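You operate a simulated robot arm through the tools that you are given. There is no shell and no other tool. Be economical: measure what you need, move in short steps, check, and stop when the job is done.

You run a simulated two-armed robot. Do the job below in one go: nothing can be reset, and whatever is moved stays where it is left.

TASK
Top the small vat up to 110 L, stir it even, switch off.
Fine: teal valve shut again; leave the speed knob.

Only the result counts: the job must be done as asked and must still hold three seconds after the hand-in. Knocking over, shifting, dropping, spilling or breaking anything else fails it.

THE ROBOT
Two 7-joint arms with two-finger parallel grippers on one trunk, on a base that drives. Base frame: it is fixed to the floor where the robot stands at the start and does not move with it; the origin is under the middle of the robot, x ahead of it, y to its left, z up. Units: m, rad, N and s.
The left shoulder is at the start at [0.02, 0.17, 1.328], the right one opposite. With the tool pointing down near the work surface each hand reaches from about 0.18 to 0.66 m from the robot's upright axis, wherever it stands, measured 20 degrees to its own side. Places, roughly: level glass [0.4, 0, 0.8]; red switch [0.2, 0.1, 1.2]; speed knob [0.1, 0.2, 1.1]. Payload 3.8 kg a hand.
The tool frame of a hand sits at the grasp point between the pads (the TCP): z along the fingers, y along the line on which they close. The tips reach 0.03 m beyond it. The gripper opens to 0.11 m. The fingers are 0.02 m wide and 0.01 m thick; the gripper's body (0.048 by 0.112 m) begins 0.055 m behind the TCP.
Orientation is that of the tool frame in the base frame, as a unit quaternion [w, x, y, z]. With the fingers straight down and closing along the base's y, the tool's x points along the base's -x, its y along +y and its z along -z.

THE INTERFACE
- The arms move only by the tool send_rows. It takes "left_plan", "right_plan" or both (then of equal length, played together; a hand with none holds still); each is a list of rows, each a list of 7 numbers: the shift along the tool's x, y, z in m, then the turn, a rotation vector about the tool's x, y, z in rad, then the finger opening in m, from 0 to 0.11. In form: [[tx, ty, tz, ax, ay, az, claw], ...]. A call has 1 to 12 rows; each row shifts and turns the commanded pose from where the row before left it, along the tool's axes as they then stand. A row lasts 0.2 s, in which the tool goes at most 0.05 m and 0.15 rad; a call with a longer step from one row to the next is refused whole, and so is a gripper value outside its range. A pose out of reach is approached as far as the arm can. The call stops where the force on the tool passes 40 N (or 10 N more than at its start, if that is more) or the arm is blocked; 0.2 s more then pass. The fingers move at their own pace (about 0.072 m/s each) and stop on an object; they squeeze with about 25 N. The grip force told is the motor's: it shows also when the fingers shut on nothing. Time passes only in rows, and 0.2 s behind the last, so rows that do not move let the fingers close. It gives the time, the measured TCP pose, the force on the tool (base axes), the opening and the grip force at its end, in the units of the frame above (readings bear some noise), with the torque about the TCP (base axes, N m) and any sound that the robot's microphone picked up.
- Cameras (640 x 400 px; columns grow to the right, rows downward): "scene" is now at [0.1214, 0.0262, 1.4995]; the picture's right is [0.27, -0.96, 0.00], its down [-0.50, -0.14, -0.85] and it looks along [0.82, 0.23, -0.52] (base axes); focal length 214 px, centre (320, 200). "left" rides on the left gripper at [0.072, -0.017, -0.103] in its tool frame; the picture's right is [0.23, 0.97, 0.00], its down [-0.76, 0.18, -0.62] and it looks along [-0.61, 0.14, 0.78] (tool axes); focal length 222 px, centre (320, 200). "right" rides on the right gripper at [0.072, 0.017, -0.103] in its tool frame; the picture's right is [-0.23, 0.97, 0.00], its down [-0.76, -0.18, -0.62] and it looks along [-0.61, -0.14, 0.78] (tool axes); focal length 222 px, centre (320, 200). There is no depth. A picture from a camera that has moved, and an enlarged one, comes with that camera's place and axes in the base frame and with its lens. The place of the scene camera against the robot may be out by one fixed shift of up to 0.025 m in any direction.
- get_image(camera): a new picture of that camera. No time passes.
- slide_trunk(by): slides the trunk up (or, below 0, down) by that many m; the arms and the scene camera ride with it, the base frame stays. It gives what a move gives, with no picture.
- steer(legs): drives the robot by 1 to 6 legs, each [ahead, turn to the left] in m and rad, along the robot's own axes; the way and the turn of a leg run together, so that a leg with both is an arc; at most 1.5 m and 3.142 rad a leg. The arms and the cameras ride along, it lands a little off, and it stops where it bumps. It gives what a move gives.
- pan_tilt(pan, tilt): turns the head with the scene camera to pan (to the left, within 1.396 rad either way) and tilt (down, from -0.506 to 1.204), counted from straight ahead of the robot. It gives what a move gives.
- enlarge(camera, box): a new picture of the part [left, top, right, bottom] of that camera's present view, enlarged. No time passes.
- sign_off(): hands the job in; it is judged then, once.

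Go step by step. Nothing tells you exact positions but the pictures and the camera data: compare them with the known pose of the tool, close in by small moves and look again before you grip or let go. The budget is 120 turns and 108 pictures, counting those below and the enlarged ones. Unless the task says otherwise, let go and move clear before handing in, and close with one line.

The tools are called as a command line: name --argument value ..., lists and objects as JSON in quotes. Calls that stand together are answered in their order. send_rows: Moves the arms, as the interface text tells. Its arguments: {"type":"object","properties":{"left_plan":{"type":"array"},"right_plan":{"type":"array"}},"required":[]} The other tools are called the same way: slide_trunk (by) slides the trunk up or down; steer (legs) drives the base; pan_tilt (pan, tilt) turns the head that bears the scene camera; get_image (camera) takes a picture; enlarge (camera, box) takes an enlarged picture of a part of a camera's view; sign_off () hands the job in.

At the start:

```text
t: 0.0
left_position: [0.2921, 0.2045, 1.5155]
left_tool_rot: [0.0, 0.0, 1.0, -0.001]
left_wrist_force: [0.2, -0.4, 0.5]
left_ft_torque: [-0.02, 0.02, -0.01]
left_finger_gap: 0.11
left_grip_force: 0.1
right_position: [0.2847, -0.0617, 1.4517]
right_tool_rot: [0.001, 0.0, 1.0, 0.001]
right_wrist_force: [0.3, 0.4, 0.1]
right_ft_torque: [-0.01, 0.03, 0.03]
right_finger_gap: 0.1099
right_grip_force: 0.0
trunk travel left (down, up): [-0.425, 0.145]
robot x, y, heading: [-0.0024, 0.0007, -0.004]
head pan, tilt: [0.279, 0.55]
```

scene: 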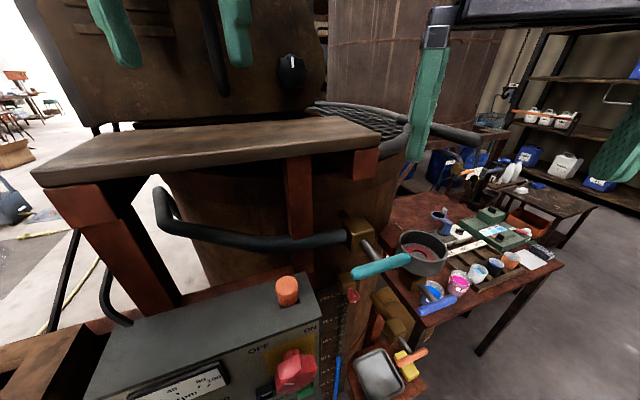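
right: 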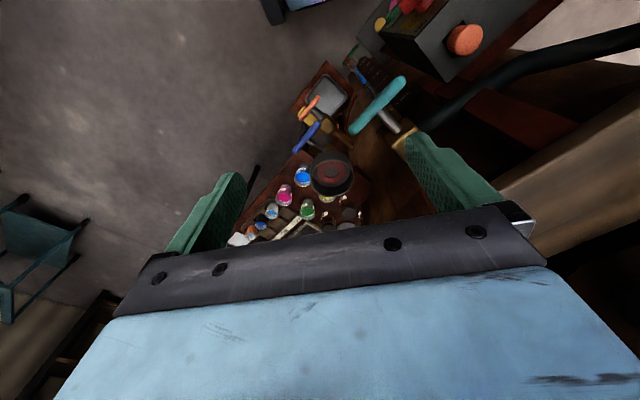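
left: 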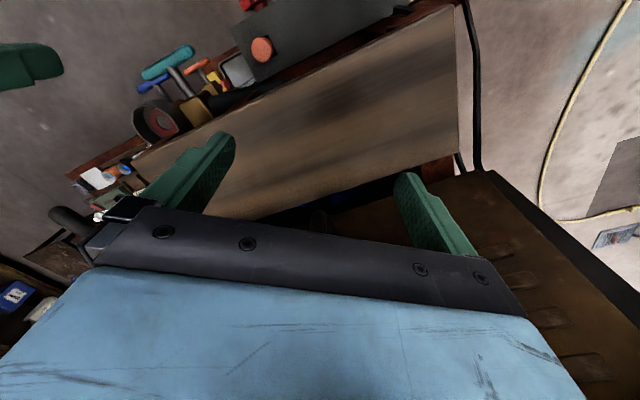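

I see a vat with a control box (red switch, orange button), a teal lever valve and a level glass below. I'll look closer at these first.

enlarge --camera "scene" --box '[80, 220, 440, 400]'

pan_tilt --pan 0.3 --tilt 1.1

get_image --camera "scene"

```text
1.78 times, centred on (260, 310) of scene
camera zoom: at [0.1214, 0.0262, 1.4995], right [0.27, -0.96, 0.0], down [-0.5, -0.14, -0.85], along [0.82, 0.23, -0.52], focal length 381 px, centre (427, 4)
```

zoom: 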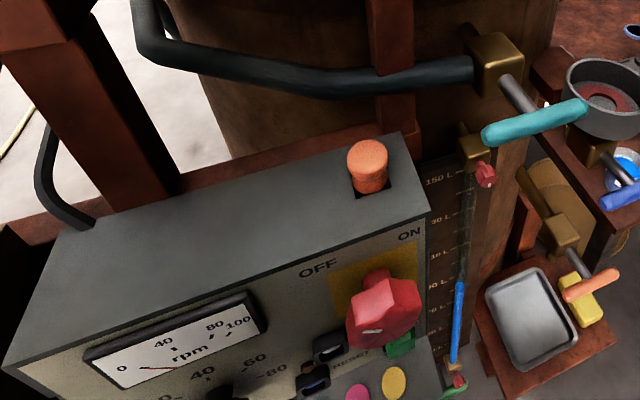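

```text
t: 1.0
left_position: [0.2921, 0.2052, 1.5153]
left_tool_rot: [0.0, 0.0, 1.0, 0.0]
left_wrist_force: [0.9, 0.1, 1.1]
left_ft_torque: [0.03, 0.03, 0.0]
left_finger_gap: 0.1099
left_grip_force: 0.1
right_position: [0.288, -0.0633, 1.4479]
right_tool_rot: [0.0, 0.004, 1.0, -0.002]
right_wrist_force: [28.3, -0.2, -43.8]
right_ft_torque: [-0.73, -1.27, -0.51]
right_finger_gap: 0.11
right_grip_force: 0.0
trunk travel left (down, up): [-0.425, 0.145]
robot x, y, heading: [0.0009, -0.0007, 0.0]
head pan, tilt: [0.3, 1.1]
```

```text
103 pictures are left
camera scene: at [0.1184, 0.0251, 1.4896], right [0.27, -0.96, 0.0], down [-0.59, -0.17, -0.79], along [0.76, 0.22, -0.62], focal length 214 px, centre (320, 200)
```

scene: 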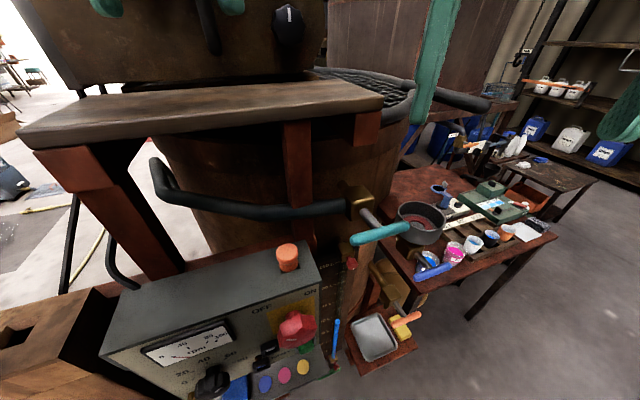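

The head's turn seems to have met the right hand (force there). I'll move the right hand outward and look again.

send_rows --right_plan '[[0, -0.04, 0, 0, 0, 0, 0.11], [0, -0.04, 0, 0, 0, 0, 0.11], [0, -0.04, 0, 0, 0, 0, 0.11], [0, -0.04, 0, 0, 0, 0, 0.11]]'

get_image --camera "scene"

```text
t: 2.0
left_position: [0.292, 0.2036, 1.5151]
left_tool_rot: [-0.001, -0.001, 1.0, 0.001]
left_wrist_force: [0.0, -0.5, -0.8]
left_ft_torque: [0.02, -0.02, -0.02]
left_finger_gap: 0.1098
left_grip_force: 0.1
right_position: [0.2837, -0.2257, 1.4506]
right_tool_rot: [0.001, -0.001, 1.0, 0.002]
right_wrist_force: [0.5, -0.2, -0.6]
right_ft_torque: [0.02, 0.02, -0.02]
right_finger_gap: 0.1099
right_grip_force: 0.1
trunk travel left (down, up): [-0.425, 0.145]
robot x, y, heading: [-0.0007, -0.0007, -0.003]
head pan, tilt: [0.3, 1.1]
```

```text
102 pictures are left
camera scene: at [0.095, 0.0185, 1.4565], right [0.29, -0.96, 0.0], down [-0.85, -0.26, -0.46], along [0.43, 0.14, -0.89], focal length 214 px, centre (320, 200)
```

scene: 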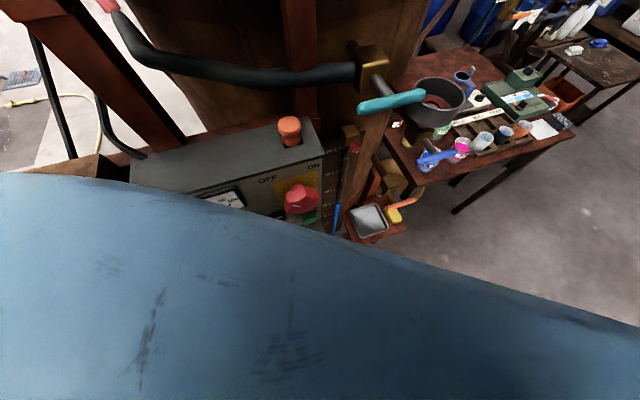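

The chest blocks the view at that tilt; I'll use a middle tilt and enlarge the panel and the level glass.

pan_tilt --pan 0.25 --tilt 0.8

get_image --camera "scene"

enlarge --camera "scene" --box '[240, 180, 400, 290]'

enlarge --camera "scene" --box '[120, 230, 360, 400]'

```text
t: 2.8
left_position: [0.2919, 0.2052, 1.5158]
left_tool_rot: [0.0, 0.0, 1.0, 0.0]
left_wrist_force: [-0.5, 0.1, -0.3]
left_ft_torque: [-0.01, -0.01, -0.03]
left_finger_gap: 0.1098
left_grip_force: 0.1
right_position: [0.285, -0.2233, 1.45]
right_tool_rot: [0.001, 0.0, 1.0, 0.001]
right_wrist_force: [-0.2, -0.5, 0.8]
right_ft_torque: [0.0, -0.02, -0.01]
right_finger_gap: 0.11
right_grip_force: 0.1
trunk travel left (down, up): [-0.425, 0.145]
robot x, y, heading: [0.0004, 0.0026, 0.002]
head pan, tilt: [0.25, 0.799]
```

```text
101 pictures are left
camera scene: at [0.1134, 0.0216, 1.4781], right [0.25, -0.97, 0.0], down [-0.7, -0.18, -0.7], along [0.68, 0.17, -0.72], focal length 214 px, centre (320, 200)
```

scene: 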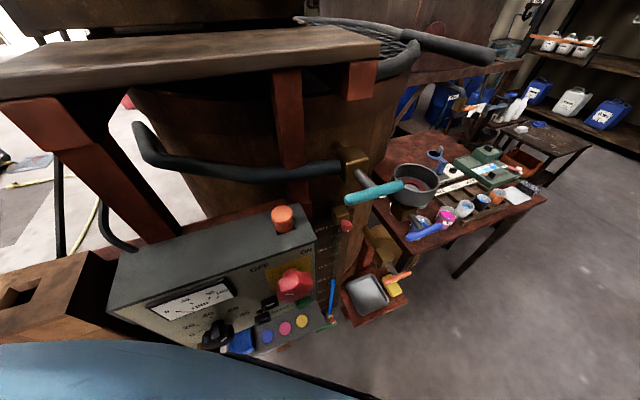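

```text
3.64 times, centred on (320, 235) of scene
camera zoom: at [0.1134, 0.0216, 1.4781], right [0.25, -0.97, 0.0], down [-0.7, -0.18, -0.7], along [0.68, 0.17, -0.72], focal length 780 px, centre (320, 73)
```

zoom: 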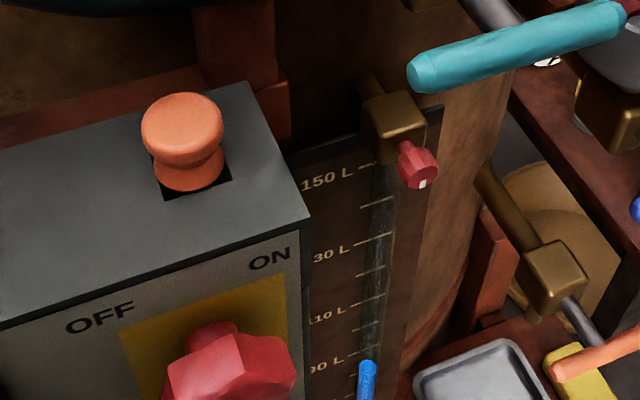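

```text
2.35 times, centred on (240, 315) of scene
camera zoom: at [0.1134, 0.0216, 1.4781], right [0.25, -0.97, 0.0], down [-0.7, -0.18, -0.7], along [0.68, 0.17, -0.72], focal length 505 px, centre (508, -71)
```

zoom: 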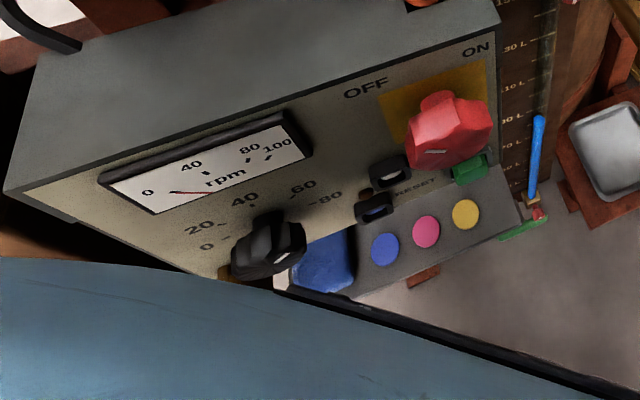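

The blue column is the liquid level, about 88 L now. The panel is very close to the robot, so I'll want to back up. First I check the surroundings at the sides.

pan_tilt --pan 1.39 --tilt 0.5

get_image --camera "scene"

pan_tilt --pan -1.39 --tilt 0.5

get_image --camera "scene"

```text
t: 4.1
left_position: [0.2913, 0.2056, 1.5145]
left_tool_rot: [0.0, 0.0, 1.0, -0.001]
left_wrist_force: [0.2, 0.6, -0.5]
left_ft_torque: [-0.01, -0.01, 0.01]
left_finger_gap: 0.1101
left_grip_force: 0.1
right_position: [0.2849, -0.2231, 1.4516]
right_tool_rot: [0.001, 0.001, 1.0, 0.001]
right_wrist_force: [0.9, 0.4, 1.7]
right_ft_torque: [0.01, 0.0, 0.01]
right_finger_gap: 0.1099
right_grip_force: 0.1
trunk travel left (down, up): [-0.425, 0.145]
robot x, y, heading: [0.0018, -0.0025, 0.005]
head pan, tilt: [1.389, 0.499]
```

```text
98 pictures are left
camera scene: at [0.0516, 0.091, 1.5041], right [0.98, -0.18, 0.0], down [-0.09, -0.47, -0.88], along [0.16, 0.86, -0.48], focal length 214 px, centre (320, 200)
```

scene: 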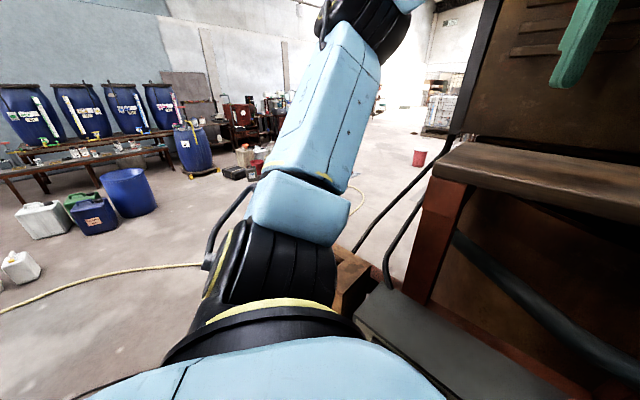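

```text
t: 6.6
left_position: [0.2906, 0.2049, 1.5153]
left_tool_rot: [0.0, 0.0, 1.0, 0.0]
left_wrist_force: [-1.1, 0.3, -0.5]
left_ft_torque: [0.02, -0.03, 0.0]
left_finger_gap: 0.1097
left_grip_force: 0.1
right_position: [0.2851, -0.2227, 1.4506]
right_tool_rot: [0.001, 0.002, 1.0, 0.0]
right_wrist_force: [-0.7, 0.1, -0.3]
right_ft_torque: [-0.02, 0.0, -0.02]
right_finger_gap: 0.1101
right_grip_force: 0.2
trunk travel left (down, up): [-0.425, 0.145]
robot x, y, heading: [-0.0002, 0.0049, 0.0]
head pan, tilt: [-1.389, 0.499]
```

```text
97 pictures are left
camera scene: at [0.0516, -0.088, 1.5041], right [-0.98, -0.18, 0.0], down [-0.09, 0.47, -0.88], along [0.16, -0.86, -0.48], focal length 214 px, centre (320, 200)
```

scene: 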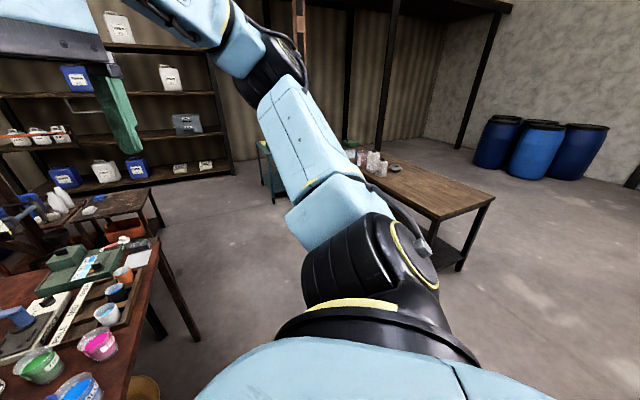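

The floor around is clear, so I back up 0.35 m and look at the panel.

steer --legs '[[-0.35, 0]]'

pan_tilt --pan 0.15 --tilt 0.65

get_image --camera "scene"

enlarge --camera "scene" --box '[200, 160, 420, 300]'

```text
t: 8.8
left_position: [-0.0559, 0.2046, 1.5146]
left_tool_rot: [0.0, 0.001, 1.0, 0.0]
left_wrist_force: [-0.3, -0.2, -0.3]
left_ft_torque: [0.02, -0.02, -0.01]
left_finger_gap: 0.1102
left_grip_force: 0.0
right_position: [-0.0644, -0.2239, 1.4493]
right_tool_rot: [0.0, 0.003, 1.0, 0.002]
right_wrist_force: [0.4, 0.3, -0.6]
right_ft_torque: [-0.02, -0.05, -0.01]
right_finger_gap: 0.1104
right_grip_force: 0.0
trunk travel left (down, up): [-0.425, 0.145]
robot x, y, heading: [-0.3493, -0.0005, -0.005]
head pan, tilt: [-1.389, 0.499]
```

```text
t: 10.5
left_position: [-0.0565, 0.205, 1.5145]
left_tool_rot: [0.0, 0.0, 1.0, -0.001]
left_wrist_force: [-0.4, -0.5, -0.3]
left_ft_torque: [0.01, 0.03, -0.01]
left_finger_gap: 0.1099
left_grip_force: 0.1
right_position: [-0.0639, -0.2239, 1.4498]
right_tool_rot: [0.0, 0.002, 1.0, 0.0]
right_wrist_force: [0.6, 0.5, 0.5]
right_ft_torque: [0.02, 0.02, 0.0]
right_finger_gap: 0.1101
right_grip_force: 0.1
trunk travel left (down, up): [-0.425, 0.145]
robot x, y, heading: [-0.3527, 0.0013, -0.005]
head pan, tilt: [0.15, 0.649]
```

```text
96 pictures are left
camera scene: at [-0.2279, 0.0146, 1.4907], right [0.15, -0.99, 0.0], down [-0.6, -0.09, -0.8], along [0.79, 0.12, -0.6], focal length 214 px, centre (320, 200)
```

scene: 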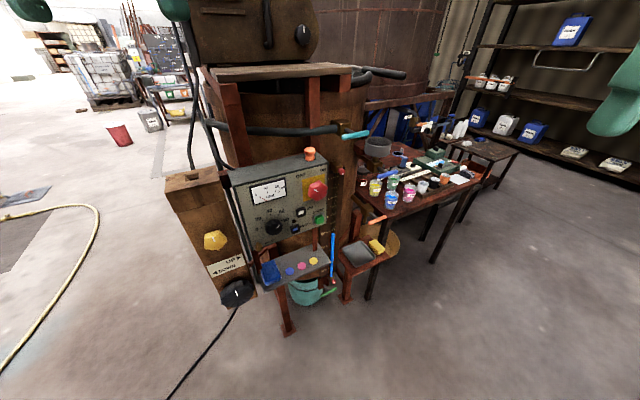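

```text
2.86 times, centred on (310, 230) of scene
camera zoom: at [-0.2279, 0.0146, 1.4907], right [0.15, -0.99, 0.0], down [-0.6, -0.09, -0.8], along [0.79, 0.12, -0.6], focal length 613 px, centre (349, 114)
```

zoom: 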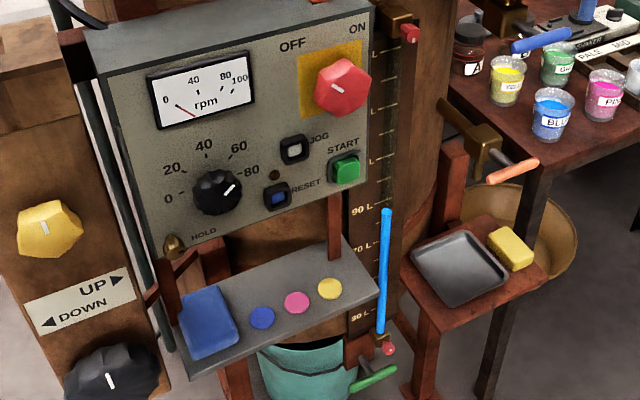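

Now the panel is clear: OFF/ON red switch, green START, JOG, RESET, HOLD, speed knob, and an UP/DOWN post at left. Next I look closer and at the machine's upper part.

enlarge --camera "scene" --box '[225, 145, 345, 225]'

enlarge --camera "scene" --box '[240, 200, 340, 310]'

pan_tilt --pan 0.15 --tilt 0.0

get_image --camera "scene"

```text
5.00 times, centred on (285, 185) of scene
camera zoom: at [-0.2279, 0.0146, 1.4907], right [0.15, -0.99, 0.0], down [-0.6, -0.09, -0.8], along [0.79, 0.12, -0.6], focal length 1072 px, centre (495, 275)
```

zoom: 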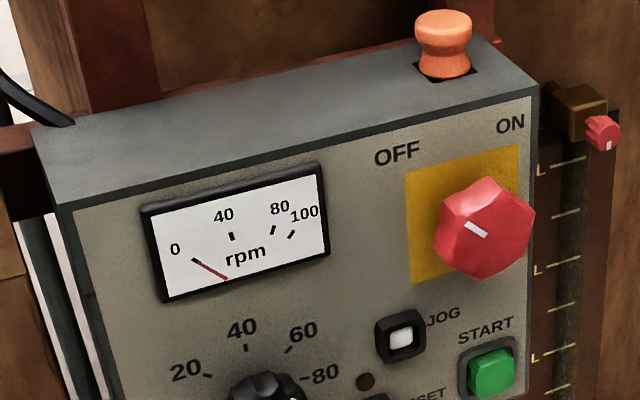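

```text
3.64 times, centred on (290, 255) of scene
camera zoom: at [-0.2279, 0.0146, 1.4907], right [0.15, -0.99, 0.0], down [-0.6, -0.09, -0.8], along [0.79, 0.12, -0.6], focal length 780 px, centre (429, 0)
```

zoom: 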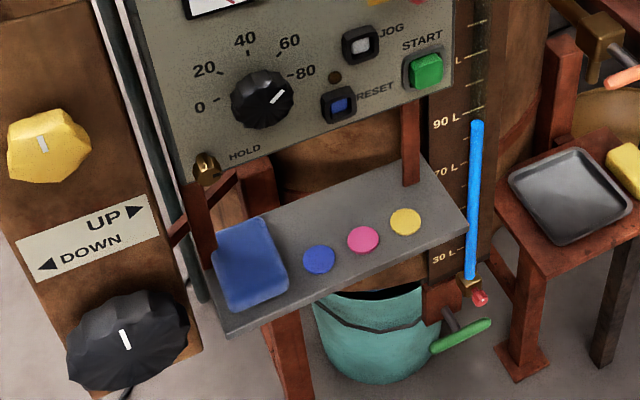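

```text
t: 11.5
left_position: [-0.0569, 0.206, 1.5151]
left_tool_rot: [0.0, 0.001, 1.0, 0.0]
left_wrist_force: [-0.1, -0.2, 0.5]
left_ft_torque: [0.0, 0.03, 0.03]
left_finger_gap: 0.1101
left_grip_force: 0.0
right_position: [-0.0636, -0.2237, 1.4501]
right_tool_rot: [-0.001, 0.003, 1.0, 0.001]
right_wrist_force: [-0.5, 0.0, 0.3]
right_ft_torque: [0.0, 0.02, 0.0]
right_finger_gap: 0.1099
right_grip_force: 0.1
trunk travel left (down, up): [-0.425, 0.145]
robot x, y, heading: [-0.3448, -0.0031, -0.004]
head pan, tilt: [0.15, 0.0]
```

```text
92 pictures are left
camera scene: at [-0.2246, 0.0151, 1.5502], right [0.15, -0.99, 0.0], down [0.0, 0.0, -1.0], along [0.99, 0.15, 0.0], focal length 214 px, centre (320, 200)
```

scene: 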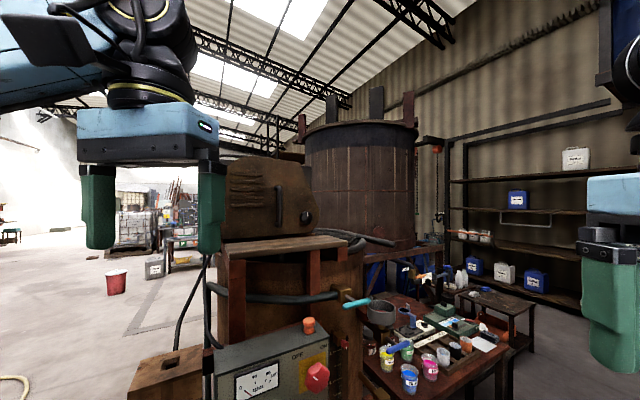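

The teal handle comes out near [0.316, 0.007, 1.296]. I slide the trunk down so the head camera sees the level glass more squarely.

slide_trunk --by -0.3

pan_tilt --pan 0.1 --tilt 0.2

get_image --camera "scene"

enlarge --camera "scene" --box '[300, 110, 420, 330]'

```text
t: 14.5
left_position: [-0.0568, 0.2042, 1.2159]
left_tool_rot: [0.0, 0.0, 1.0, 0.0]
left_wrist_force: [-1.0, 0.2, 0.0]
left_ft_torque: [0.0, -0.04, 0.01]
left_finger_gap: 0.1098
left_grip_force: 0.2
right_position: [-0.0645, -0.2235, 1.1504]
right_tool_rot: [-0.001, 0.002, 1.0, 0.001]
right_wrist_force: [0.4, 0.1, -0.4]
right_ft_torque: [0.02, 0.0, -0.01]
right_finger_gap: 0.1098
right_grip_force: 0.1
trunk travel left (down, up): [-0.125, 0.445]
robot x, y, heading: [-0.351, 0.0016, -0.003]
head pan, tilt: [0.15, 0.0]
```

```text
t: 15.2
left_position: [-0.056, 0.2042, 1.2135]
left_tool_rot: [0.0, 0.001, 1.0, 0.0]
left_wrist_force: [0.2, 0.4, 0.0]
left_ft_torque: [-0.02, 0.01, -0.01]
left_finger_gap: 0.1101
left_grip_force: 0.0
right_position: [-0.0645, -0.2232, 1.1488]
right_tool_rot: [0.001, 0.002, 1.0, 0.001]
right_wrist_force: [0.4, 0.1, 0.1]
right_ft_torque: [-0.02, -0.01, -0.02]
right_finger_gap: 0.1101
right_grip_force: 0.0
trunk travel left (down, up): [-0.125, 0.445]
robot x, y, heading: [-0.3487, 0.0012, -0.002]
head pan, tilt: [0.099, 0.201]
```

```text
91 pictures are left
camera scene: at [-0.221, 0.0109, 1.2318], right [0.1, -1.0, 0.0], down [-0.2, -0.02, -0.98], along [0.98, 0.09, -0.2], focal length 214 px, centre (320, 200)
```

scene: 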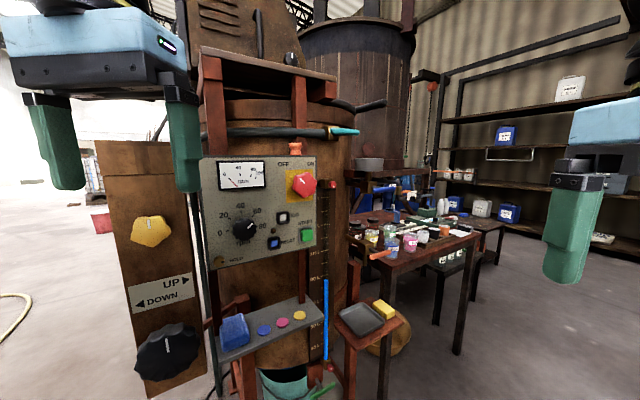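

```text
1.82 times, centred on (360, 220) of scene
camera zoom: at [-0.221, 0.0109, 1.2318], right [0.1, -1.0, 0.0], down [-0.2, -0.02, -0.98], along [0.98, 0.09, -0.2], focal length 390 px, centre (247, 164)
```

zoom: 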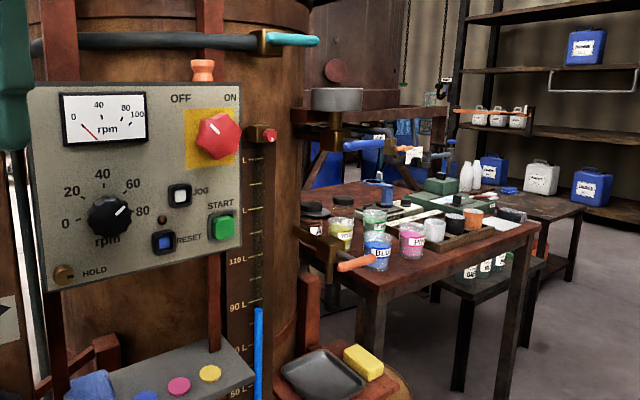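

The blue column tops just under 90 L. I lower the trunk the rest and zoom the gauge and the teal handle.

slide_trunk --by -0.12

enlarge --camera "scene" --box '[290, 120, 370, 200]'

enlarge --camera "scene" --box '[290, 200, 370, 280]'

enlarge --camera "scene" --box '[260, 40, 390, 120]'

```text
t: 16.7
left_position: [-0.0569, 0.2045, 1.0951]
left_tool_rot: [0.0, 0.0, 1.0, 0.0]
left_wrist_force: [-0.6, 0.9, 0.7]
left_ft_torque: [0.0, -0.02, 0.03]
left_finger_gap: 0.11
left_grip_force: 0.0
right_position: [-0.065, -0.2237, 1.0292]
right_tool_rot: [0.0, 0.003, 1.0, 0.001]
right_wrist_force: [0.0, -1.2, -0.3]
right_ft_torque: [-0.01, 0.03, -0.01]
right_finger_gap: 0.1097
right_grip_force: 0.1
trunk travel left (down, up): [-0.005, 0.565]
robot x, y, heading: [-0.349, -0.0019, -0.005]
head pan, tilt: [0.099, 0.201]
```

```text
5.00 times, centred on (330, 160) of scene
camera zoom: at [-0.221, 0.0109, 1.1119], right [0.1, -1.0, 0.0], down [-0.2, -0.02, -0.98], along [0.98, 0.09, -0.2], focal length 1072 px, centre (270, 400)
```

zoom: 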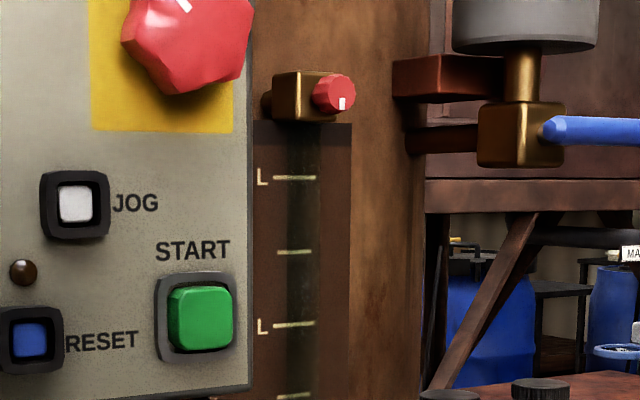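

```text
5.00 times, centred on (330, 240) of scene
camera zoom: at [-0.221, 0.0109, 1.1119], right [0.1, -1.0, 0.0], down [-0.2, -0.02, -0.98], along [0.98, 0.09, -0.2], focal length 1072 px, centre (270, 0)
```

zoom: 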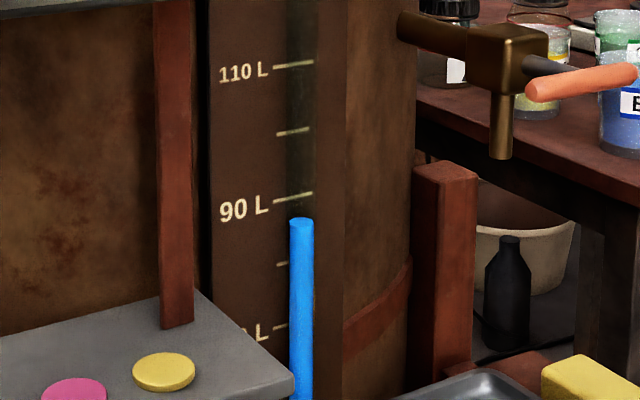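

```text
4.92 times, centred on (325, 80) of scene
camera zoom: at [-0.221, 0.0109, 1.1119], right [0.1, -1.0, 0.0], down [-0.2, -0.02, -0.98], along [0.98, 0.09, -0.2], focal length 1056 px, centre (295, 791)
```

zoom: 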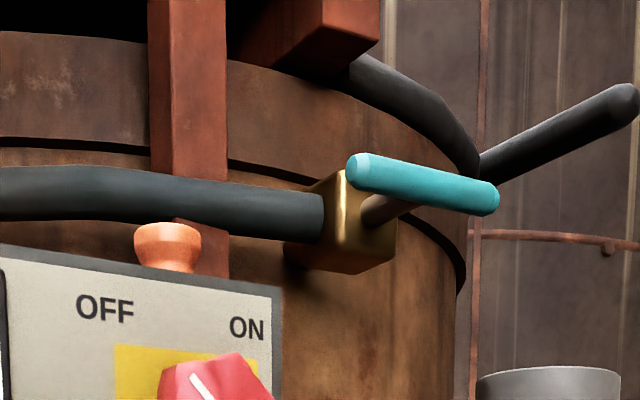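

The bar sits horizontal on a stem pointing about 35° off straight; I take this as shut. I raise and pitch the right hand forward so it can grip the bar along the stem.

send_rows --right_plan '[[-0.02, 0, -0.045, 0, 0, 0, 0.08], [-0.02, 0, -0.045, 0, 0, 0, 0.08], [-0.02, 0, -0.045, 0, 0, 0, 0.08], [-0.02, 0, -0.045, 0, 0, 0, 0.08], [0, 0, 0, 0, -0.14, 0, 0.08], [0, 0, 0, 0, -0.14, 0, 0.08], [0, 0, 0, 0, -0.14, 0, 0.08], [0, 0, 0, 0, -0.14, 0, 0.08], [0, 0, 0, 0, -0.14, 0, 0.08], [0, 0, 0, 0, -0.14, 0, 0.08], [0, 0, 0, 0, -0.14, 0, 0.08], [0, 0, 0, 0, -0.14, 0, 0.08]]'

```text
t: 19.3
left_position: [-0.0571, 0.2045, 1.0958]
left_tool_rot: [0.0, 0.001, 1.0, 0.0]
left_wrist_force: [-0.1, 0.0, -0.5]
left_ft_torque: [0.01, 0.01, 0.01]
left_finger_gap: 0.1101
left_grip_force: 0.0
right_position: [0.0058, -0.2206, 1.1747]
right_tool_rot: [0.532, 0.003, 0.847, -0.001]
right_wrist_force: [-0.3, 0.2, 0.1]
right_ft_torque: [-0.01, 0.02, 0.0]
right_finger_gap: 0.0801
right_grip_force: 0.2
right hand out of reach, approached as far as the arm can: row 4
trunk travel left (down, up): [-0.005, 0.565]
robot x, y, heading: [-0.3538, -0.0019, -0.001]
head pan, tilt: [0.099, 0.201]
```

Pitch continues, then roll.

send_rows --right_plan '[[0, 0, 0, 0, -0.15, 0, 0.08], [0, 0, 0, 0, -0.15, 0, 0.08], [0, 0, 0, 0, -0.148, 0, 0.08], [0, 0, 0, 0, 0, -0.15, 0.08], [0, 0, 0, 0, 0, -0.15, 0.08], [0, 0, 0, 0, 0, -0.15, 0.08], [0, 0, 0, 0, 0, -0.15, 0.08], [0, 0, 0, 0, 0, -0.15, 0.08], [0, 0, 0, 0, 0, -0.15, 0.08], [0, 0, 0, 0, 0, -0.15, 0.08], [0, 0, 0, 0, 0, -0.15, 0.08], [0, 0, 0, 0, 0, -0.15, 0.08]]'

```text
t: 21.9
left_position: [-0.0572, 0.2052, 1.0946]
left_tool_rot: [0.0, 0.001, 1.0, 0.001]
left_wrist_force: [0.0, 0.5, 0.4]
left_ft_torque: [0.01, -0.02, 0.03]
left_finger_gap: 0.1099
left_grip_force: 0.0
right_position: [0.0072, -0.209, 1.1658]
right_tool_rot: [0.552, -0.44, 0.554, -0.441]
right_wrist_force: [0.2, -0.1, -0.6]
right_ft_torque: [0.02, -0.03, -0.01]
right_finger_gap: 0.0801
right_grip_force: 0.1
right hand out of reach, approached as far as the arm can: row 12
trunk travel left (down, up): [-0.005, 0.565]
robot x, y, heading: [-0.3467, 0.0007, -0.006]
head pan, tilt: [0.099, 0.201]
```

I finish the roll, move ahead and up, and yaw toward the handle.

send_rows --right_plan '[[0, 0, 0.03, 0, 0, -0.11, 0.08], [0, 0, 0.03, 0, 0, -0.111, 0.08], [0, -0.03, 0.02, 0, 0, 0, 0.08], [0, -0.03, 0.02, 0, 0, 0, 0.08], [0, -0.02, 0, 0, -0.15, 0, 0.08], [0, 0, 0, 0, -0.15, 0, 0.08], [0, 0, 0, 0, -0.15, 0, 0.08], [0, 0, 0, 0, -0.15, 0, 0.08]]'

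get_image --camera "right"

get_image --camera "scene"

```text
t: 23.7
left_position: [-0.0567, 0.2045, 1.0953]
left_tool_rot: [-0.001, 0.001, 1.0, 0.0]
left_wrist_force: [0.5, 0.8, -0.2]
left_ft_torque: [-0.01, 0.03, -0.03]
left_finger_gap: 0.1099
left_grip_force: 0.1
right_position: [0.145, -0.1611, 1.1757]
right_tool_rot: [-0.625, 0.625, -0.333, 0.329]
right_wrist_force: [0.9, 0.3, 0.1]
right_ft_torque: [-0.01, 0.0, 0.04]
right_finger_gap: 0.08
right_grip_force: 0.0
right hand out of reach, approached as far as the arm can: row 1, 2, 3, 4, 5, 6
trunk travel left (down, up): [-0.005, 0.565]
robot x, y, heading: [-0.3505, 0.0007, -0.005]
head pan, tilt: [0.099, 0.201]
```

```text
86 pictures are left
camera right: at [0.1, -0.2802, 1.1584], right [-0.13, 0.19, -0.97], down [-0.94, 0.28, 0.18], along [0.31, 0.94, 0.14], focal length 222 px, centre (320, 200)
```

right: 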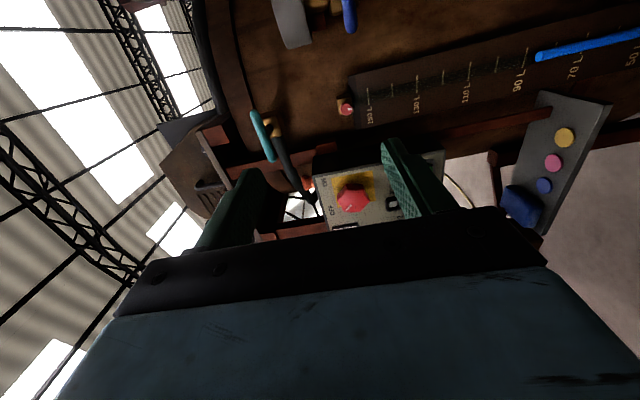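

```text
85 pictures are left
camera scene: at [-0.2209, 0.0109, 1.1118], right [0.1, -1.0, 0.0], down [-0.2, -0.02, -0.98], along [0.98, 0.09, -0.2], focal length 214 px, centre (320, 200)
```

scene: 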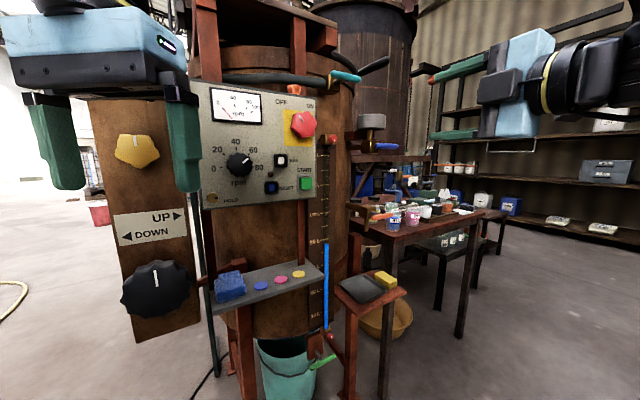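

The right hand is now aimed along the stem. By both cameras the bar centre is near [0.312, 0, 1.277]; I move to 0.10 m before it.

send_rows --right_plan '[[0, -0.035, 0, 0, 0, 0, 0.08], [0, -0.035, 0, 0, 0, 0, 0.08], [0, -0.031, 0, 0, 0, 0, 0.08], [-0.02, 0, 0.04, 0, 0, 0, 0.08], [-0.02, 0, 0.04, 0, 0, 0, 0.08], [0, 0, 0.04, 0, 0, 0, 0.08]]'

get_image --camera "right"

get_image --camera "scene"

```text
t: 25.1
left_position: [-0.0555, 0.2048, 1.095]
left_tool_rot: [-0.001, 0.001, 1.0, 0.0]
left_wrist_force: [0.0, 0.0, -0.4]
left_ft_torque: [0.01, -0.04, 0.0]
left_finger_gap: 0.1101
left_grip_force: 0.1
right_position: [0.243, -0.0496, 1.2473]
right_tool_rot: [-0.625, 0.625, -0.332, 0.33]
right_wrist_force: [-0.3, 0.1, 0.0]
right_ft_torque: [0.01, 0.04, 0.0]
right_finger_gap: 0.0799
right_grip_force: 0.0
right hand out of reach, approached as far as the arm can: row 1, 2, 3
trunk travel left (down, up): [-0.005, 0.565]
robot x, y, heading: [-0.3464, 0.0004, -0.006]
head pan, tilt: [0.099, 0.201]
```

```text
84 pictures are left
camera right: at [0.2, -0.1686, 1.23], right [-0.13, 0.19, -0.97], down [-0.94, 0.28, 0.18], along [0.31, 0.94, 0.14], focal length 222 px, centre (320, 200)
```

right: 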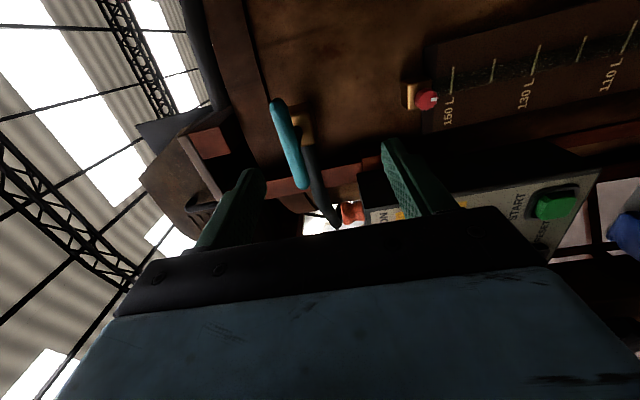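

```text
83 pictures are left
camera scene: at [-0.2205, 0.0112, 1.1117], right [0.1, -1.0, 0.0], down [-0.2, -0.02, -0.98], along [0.98, 0.09, -0.2], focal length 214 px, centre (320, 200)
```

scene: 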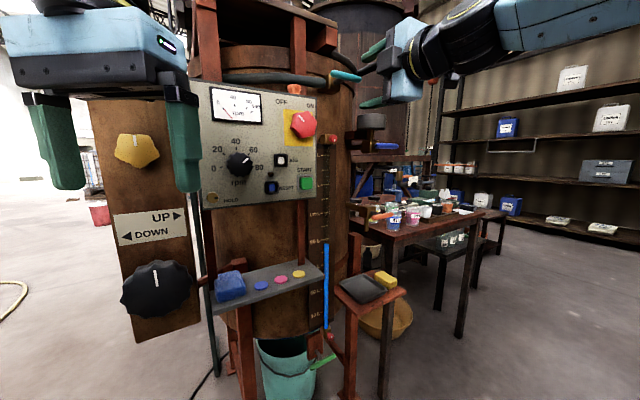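

The bar is about 0.092 m ahead and 0.031 m above the grasp point. I rise and close in to just before it.

send_rows --right_plan '[[0, -0.016, 0, 0, 0, 0, 0.08], [0, -0.015, 0, 0, 0, 0, 0.08], [-0.005, 0, 0.02, 0, 0, 0, 0.08], [0, 0, 0.02, 0, 0, 0, 0.08]]'

get_image --camera "right"

enlarge --camera "scene" --box '[290, 30, 430, 130]'

```text
t: 26.1
left_position: [-0.0565, 0.2048, 1.0962]
left_tool_rot: [-0.001, 0.001, 1.0, 0.0]
left_wrist_force: [0.6, 0.3, 0.1]
left_ft_torque: [0.01, -0.01, 0.0]
left_finger_gap: 0.1101
left_grip_force: 0.0
right_position: [0.2746, -0.0237, 1.2791]
right_tool_rot: [-0.624, 0.625, -0.333, 0.329]
right_wrist_force: [1.0, -0.3, 0.0]
right_ft_torque: [0.01, -0.02, -0.03]
right_finger_gap: 0.0801
right_grip_force: 0.1
trunk travel left (down, up): [-0.005, 0.565]
robot x, y, heading: [-0.3488, 0.0002, -0.005]
head pan, tilt: [0.099, 0.201]
```

```text
82 pictures are left
camera right: at [0.2298, -0.1426, 1.2609], right [-0.13, 0.19, -0.97], down [-0.94, 0.28, 0.18], along [0.31, 0.94, 0.14], focal length 222 px, centre (320, 200)
```

right: 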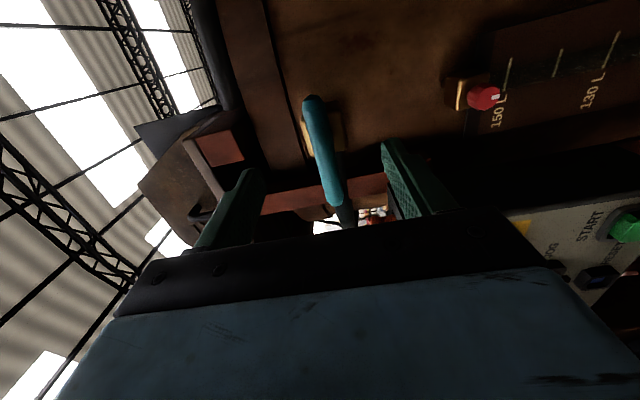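

```text
4.00 times, centred on (360, 80) of scene
camera zoom: at [-0.2206, 0.0111, 1.1117], right [0.1, -1.0, 0.0], down [-0.2, -0.02, -0.98], along [0.98, 0.09, -0.2], focal length 858 px, centre (160, 680)
```

zoom: 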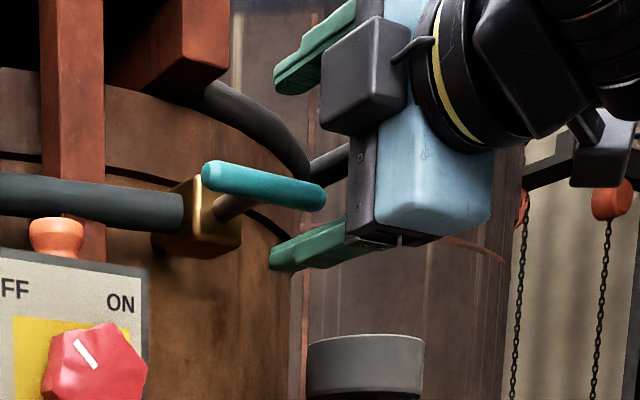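

The bar lies between the fingers. I go in 0.042 m and close on it, with the level glass in the scene view watched later.

send_rows --right_plan '[[0, 0.004, 0.02, 0, 0, 0, 0.08], [0, 0, 0.022, 0, 0, 0, 0.08], [0, 0, 0, 0, 0, 0, 0.0], [0, 0, 0, 0, 0, 0, 0.0], [0, 0, 0, 0, 0, 0, 0.0], [0, 0, 0, 0, 0, 0, 0.0]]'

get_image --camera "right"

enlarge --camera "scene" --box '[290, 30, 430, 130]'

```text
t: 27.7
left_position: [-0.0561, 0.2055, 1.0947]
left_tool_rot: [0.001, 0.001, 1.0, 0.0]
left_wrist_force: [-0.6, -0.1, 1.1]
left_ft_torque: [0.01, 0.03, 0.03]
left_finger_gap: 0.1099
left_grip_force: 0.0
right_position: [0.2977, -0.0069, 1.2754]
right_tool_rot: [0.633, -0.618, 0.326, -0.334]
right_wrist_force: [-2.6, 1.6, 2.9]
right_ft_torque: [-0.17, 0.26, -0.5]
right_finger_gap: 0.0147
right_grip_force: 45.4
right hand out of reach, approached as far as the arm can: row 2
trunk travel left (down, up): [-0.005, 0.565]
robot x, y, heading: [-0.3487, -0.0008, 0.001]
head pan, tilt: [0.099, 0.201]
stopped in row 6 (right hand): the force on the tool passed its limit at 40 N (the readings are from after the stop); the commanded pose is now the measured one
```

```text
80 pictures are left
camera right: at [0.254, -0.1253, 1.2544], right [-0.11, 0.2, -0.97], down [-0.95, 0.28, 0.16], along [0.3, 0.94, 0.16], focal length 222 px, centre (320, 200)
```

right: 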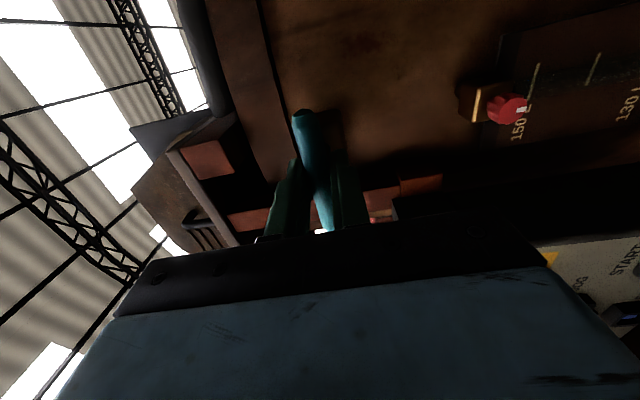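

```text
4.00 times, centred on (360, 80) of scene
camera zoom: at [-0.2214, 0.0113, 1.1115], right [0.1, -1.0, 0.0], down [-0.2, -0.02, -0.98], along [0.98, 0.1, -0.2], focal length 858 px, centre (160, 680)
```

zoom: 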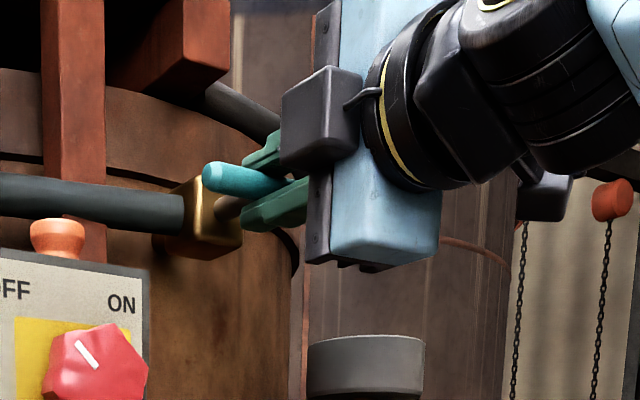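

The bar is gripped (0.0147 m). I try a small turn about the stem to feel which way it goes.

send_rows --right_plan '[[0, 0, 0, 0, 0, 0.1, 0.0], [0, 0, 0, 0, 0, 0.1, 0.0]]'

```text
t: 28.3
left_position: [-0.0566, 0.204, 1.0945]
left_tool_rot: [0.0, 0.001, 1.0, 0.0]
left_wrist_force: [0.6, 0.2, 0.3]
left_ft_torque: [0.05, -0.01, 0.01]
left_finger_gap: 0.11
left_grip_force: 0.1
right_position: [0.2985, -0.0072, 1.276]
right_tool_rot: [0.662, -0.582, 0.387, -0.271]
right_wrist_force: [-1.3, 0.4, 3.2]
right_ft_torque: [-1.03, -0.8, -0.18]
right_finger_gap: 0.0182
right_grip_force: 45.1
trunk travel left (down, up): [-0.005, 0.565]
robot x, y, heading: [-0.3508, 0.0029, 0.001]
head pan, tilt: [0.099, 0.201]
```

Gap widened and torque resists, so this way looks like the stop. I try the opposite direction.

send_rows --right_plan '[[0, 0, 0, 0, 0, -0.1, 0.0], [0, 0, 0, 0, 0, -0.1, 0.0], [0, 0, 0, 0, 0, -0.1, 0.0], [0, 0, 0, 0, 0, -0.1, 0.0]]'

enlarge --camera "scene" --box '[290, 30, 430, 130]'

```text
t: 29.3
left_position: [-0.0564, 0.2057, 1.0962]
left_tool_rot: [-0.001, 0.001, 1.0, 0.0]
left_wrist_force: [0.5, 0.2, -0.6]
left_ft_torque: [0.0, -0.03, -0.02]
left_finger_gap: 0.1102
left_grip_force: 0.1
right_position: [0.2993, -0.0074, 1.2757]
right_tool_rot: [-0.597, 0.646, -0.264, 0.396]
right_wrist_force: [5.7, -1.0, 14.8]
right_ft_torque: [-0.03, 0.07, 1.22]
right_finger_gap: 0.0146
right_grip_force: 44.8
trunk travel left (down, up): [-0.005, 0.565]
robot x, y, heading: [-0.3491, 0.0023, -0.003]
head pan, tilt: [0.099, 0.201]
```

```text
4.00 times, centred on (360, 80) of scene
camera zoom: at [-0.221, 0.0109, 1.1119], right [0.1, -1.0, 0.0], down [-0.2, -0.02, -0.98], along [0.98, 0.1, -0.2], focal length 858 px, centre (160, 680)
```

zoom: 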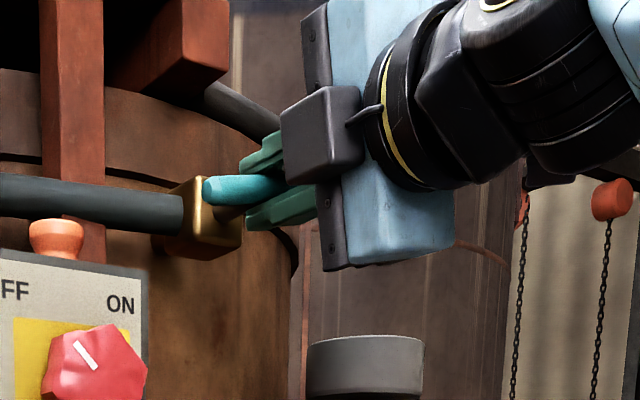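

It turns this way. I check the glass for flow.

send_rows --right_plan '[[0, 0, 0, 0, 0, -0.1, 0.0], [0, 0, 0, 0, 0, -0.1, 0.0], [0, 0, 0, 0, 0, 0, 0.0]]'

enlarge --camera "scene" --box '[290, 180, 370, 260]'

```text
t: 30.1
left_position: [-0.0567, 0.2056, 1.0955]
left_tool_rot: [0.001, 0.001, 1.0, -0.001]
left_wrist_force: [-0.5, -0.4, 0.0]
left_ft_torque: [0.03, -0.03, -0.03]
left_finger_gap: 0.1102
left_grip_force: 0.1
right_position: [0.2985, -0.0072, 1.2763]
right_tool_rot: [-0.553, 0.668, -0.198, 0.456]
right_wrist_force: [8.8, 0.9, 22.8]
right_ft_torque: [-0.05, 0.14, 0.85]
right_finger_gap: 0.0148
right_grip_force: 45.1
trunk travel left (down, up): [-0.005, 0.565]
robot x, y, heading: [-0.3472, -0.001, -0.001]
head pan, tilt: [0.099, 0.201]
```

```text
5.00 times, centred on (330, 220) of scene
camera zoom: at [-0.2212, 0.0111, 1.112], right [0.1, -1.0, 0.0], down [-0.2, -0.02, -0.98], along [0.98, 0.1, -0.2], focal length 1072 px, centre (270, 100)
```

zoom: 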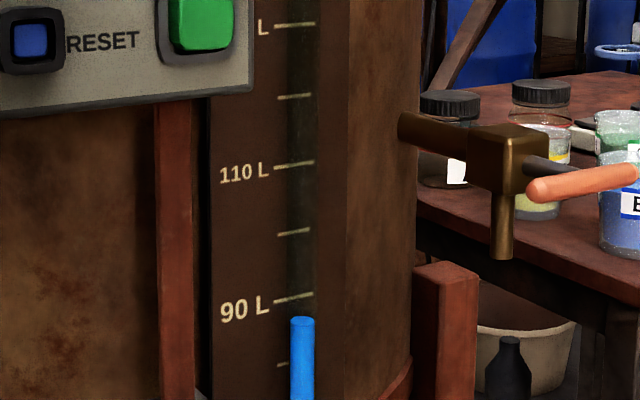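

No flow yet at about 0.4 rad; the force suggests I hold slightly right of the stem, so I relieve upward while turning on.

send_rows --right_plan '[[0.001, -0.004, 0, 0, 0, 0, 0.0], [0, -0.001, 0, 0, 0, -0.1, 0.0], [0, -0.001, 0, 0, 0, -0.1, 0.0], [0, -0.001, 0, 0, 0, -0.1, 0.0]]'

enlarge --camera "scene" --box '[290, 180, 370, 260]'

```text
t: 31.1
left_position: [-0.0568, 0.203, 1.0949]
left_tool_rot: [0.0, 0.002, 1.0, 0.0]
left_wrist_force: [-0.8, 0.0, -0.2]
left_ft_torque: [-0.01, -0.02, -0.06]
left_finger_gap: 0.1097
left_grip_force: 0.1
right_position: [0.2994, -0.0078, 1.2761]
right_tool_rot: [-0.48, 0.692, -0.095, 0.53]
right_wrist_force: [-3.0, -6.6, -5.0]
right_ft_torque: [0.45, -0.66, -1.08]
right_finger_gap: 0.0147
right_grip_force: 45.0
trunk travel left (down, up): [-0.005, 0.565]
robot x, y, heading: [-0.3472, 0.0037, -0.0]
head pan, tilt: [0.099, 0.201]
```

```text
5.00 times, centred on (330, 220) of scene
camera zoom: at [-0.2209, 0.0099, 1.1117], right [0.1, -1.0, 0.0], down [-0.2, -0.02, -0.98], along [0.98, 0.09, -0.2], focal length 1072 px, centre (270, 100)
```

zoom: 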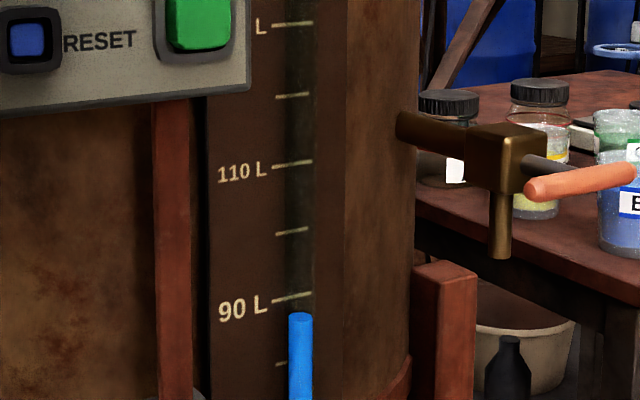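

Level crept up slightly, so flow has begun. I wait to measure the rate.

send_rows --right_plan '[[0, 0, 0, 0, 0, 0, 0.0], [0, 0, 0, 0, 0, 0, 0.0], [0, 0, 0, 0, 0, 0, 0.0], [0, 0, 0, 0, 0, 0, 0.0], [0, 0, 0, 0, 0, 0, 0.0]]'

enlarge --camera "scene" --box '[290, 180, 370, 260]'

```text
t: 32.3
left_position: [-0.0554, 0.203, 1.094]
left_tool_rot: [0.0, 0.001, 1.0, 0.001]
left_wrist_force: [-0.3, -0.1, -0.3]
left_ft_torque: [0.01, 0.0, 0.01]
left_finger_gap: 0.1099
left_grip_force: 0.1
right_position: [0.2978, -0.0074, 1.2762]
right_tool_rot: [-0.482, 0.692, -0.094, 0.529]
right_wrist_force: [-11.4, -10.2, -24.1]
right_ft_torque: [0.04, -0.15, -0.57]
right_finger_gap: 0.0147
right_grip_force: 44.9
trunk travel left (down, up): [-0.005, 0.565]
robot x, y, heading: [-0.3522, 0.0032, -0.002]
head pan, tilt: [0.099, 0.201]
```

```text
5.00 times, centred on (330, 220) of scene
camera zoom: at [-0.2206, 0.0095, 1.1116], right [0.1, -1.0, 0.0], down [-0.2, -0.02, -0.98], along [0.98, 0.1, -0.2], focal length 1072 px, centre (270, 100)
```

zoom: 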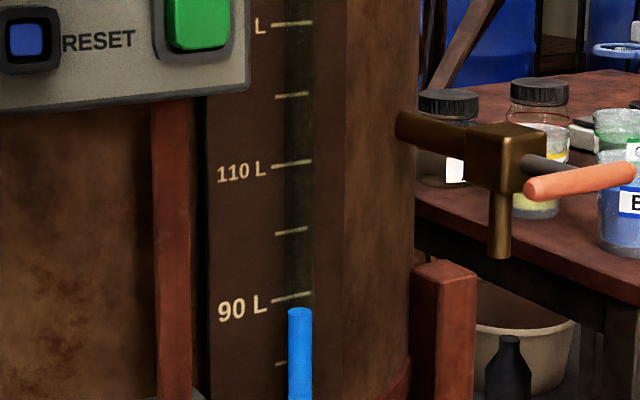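

Rate is about 0.6 L/s at this opening. I relieve the force and open further.

send_rows --right_plan '[[-0.002, 0.0023, -0.001, 0, 0, 0, 0.0], [0, 0, 0, 0, 0, -0.1, 0.0], [0, 0, 0, 0, 0, -0.1, 0.0], [0, 0, 0, 0, 0, -0.1, 0.0]]'

enlarge --camera "scene" --box '[290, 180, 370, 260]'

send_rows --right_plan '[[0, 0, 0, 0, 0, 0, 0.0], [0, 0, 0, 0, 0, 0, 0.0], [0, 0, 0, 0, 0, 0, 0.0], [0, 0, 0, 0, 0, 0, 0.0]]'

enlarge --camera "scene" --box '[290, 180, 370, 260]'

```text
t: 33.3
left_position: [-0.0509, 0.2023, 1.093]
left_tool_rot: [-0.002, 0.001, 1.0, 0.001]
left_wrist_force: [-0.6, -0.1, 0.2]
left_ft_torque: [-0.01, -0.01, 0.0]
left_finger_gap: 0.11
left_grip_force: 0.1
right_position: [0.2977, -0.0055, 1.2762]
right_tool_rot: [-0.429, 0.695, -0.035, 0.576]
right_wrist_force: [33.4, -16.5, 0.8]
right_ft_torque: [0.05, -0.22, -0.47]
right_finger_gap: 0.0145
right_grip_force: 45.0
right hand out of reach, approached as far as the arm can: row 3, 4
trunk travel left (down, up): [-0.005, 0.565]
robot x, y, heading: [-0.3486, 0.003, -0.004]
head pan, tilt: [0.099, 0.201]
```

```text
5.00 times, centred on (330, 220) of scene
camera zoom: at [-0.2155, 0.0085, 1.1113], right [0.1, -1.0, 0.0], down [-0.2, -0.02, -0.98], along [0.97, 0.09, -0.2], focal length 1072 px, centre (270, 100)
```

zoom: 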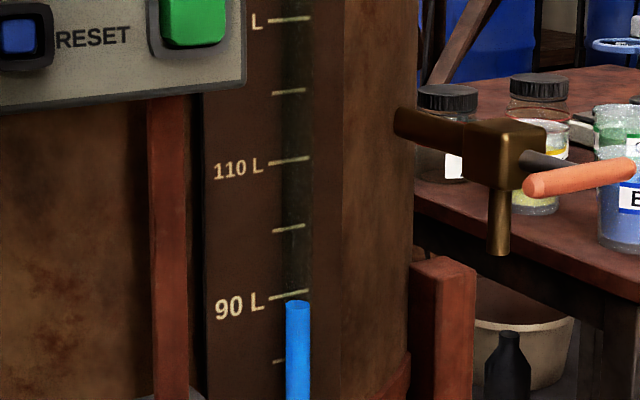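

```text
t: 34.3
left_position: [-0.0525, 0.2032, 1.0935]
left_tool_rot: [-0.003, 0.002, 1.0, 0.001]
left_wrist_force: [-0.1, 0.1, 0.8]
left_ft_torque: [-0.01, 0.0, 0.01]
left_finger_gap: 0.1099
left_grip_force: 0.0
right_position: [0.2978, -0.006, 1.276]
right_tool_rot: [-0.429, 0.696, -0.036, 0.574]
right_wrist_force: [32.8, -18.2, 1.6]
right_ft_torque: [0.04, -0.13, -0.51]
right_finger_gap: 0.0148
right_grip_force: 45.0
trunk travel left (down, up): [-0.005, 0.565]
robot x, y, heading: [-0.3481, 0.0, -0.001]
head pan, tilt: [0.099, 0.201]
```

```text
5.00 times, centred on (330, 220) of scene
camera zoom: at [-0.2162, 0.0082, 1.1113], right [0.1, -1.0, 0.0], down [-0.2, -0.02, -0.98], along [0.97, 0.1, -0.2], focal length 1072 px, centre (270, 100)
```

zoom: 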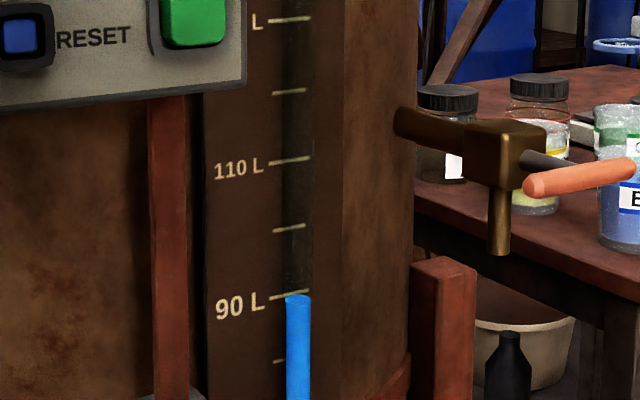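

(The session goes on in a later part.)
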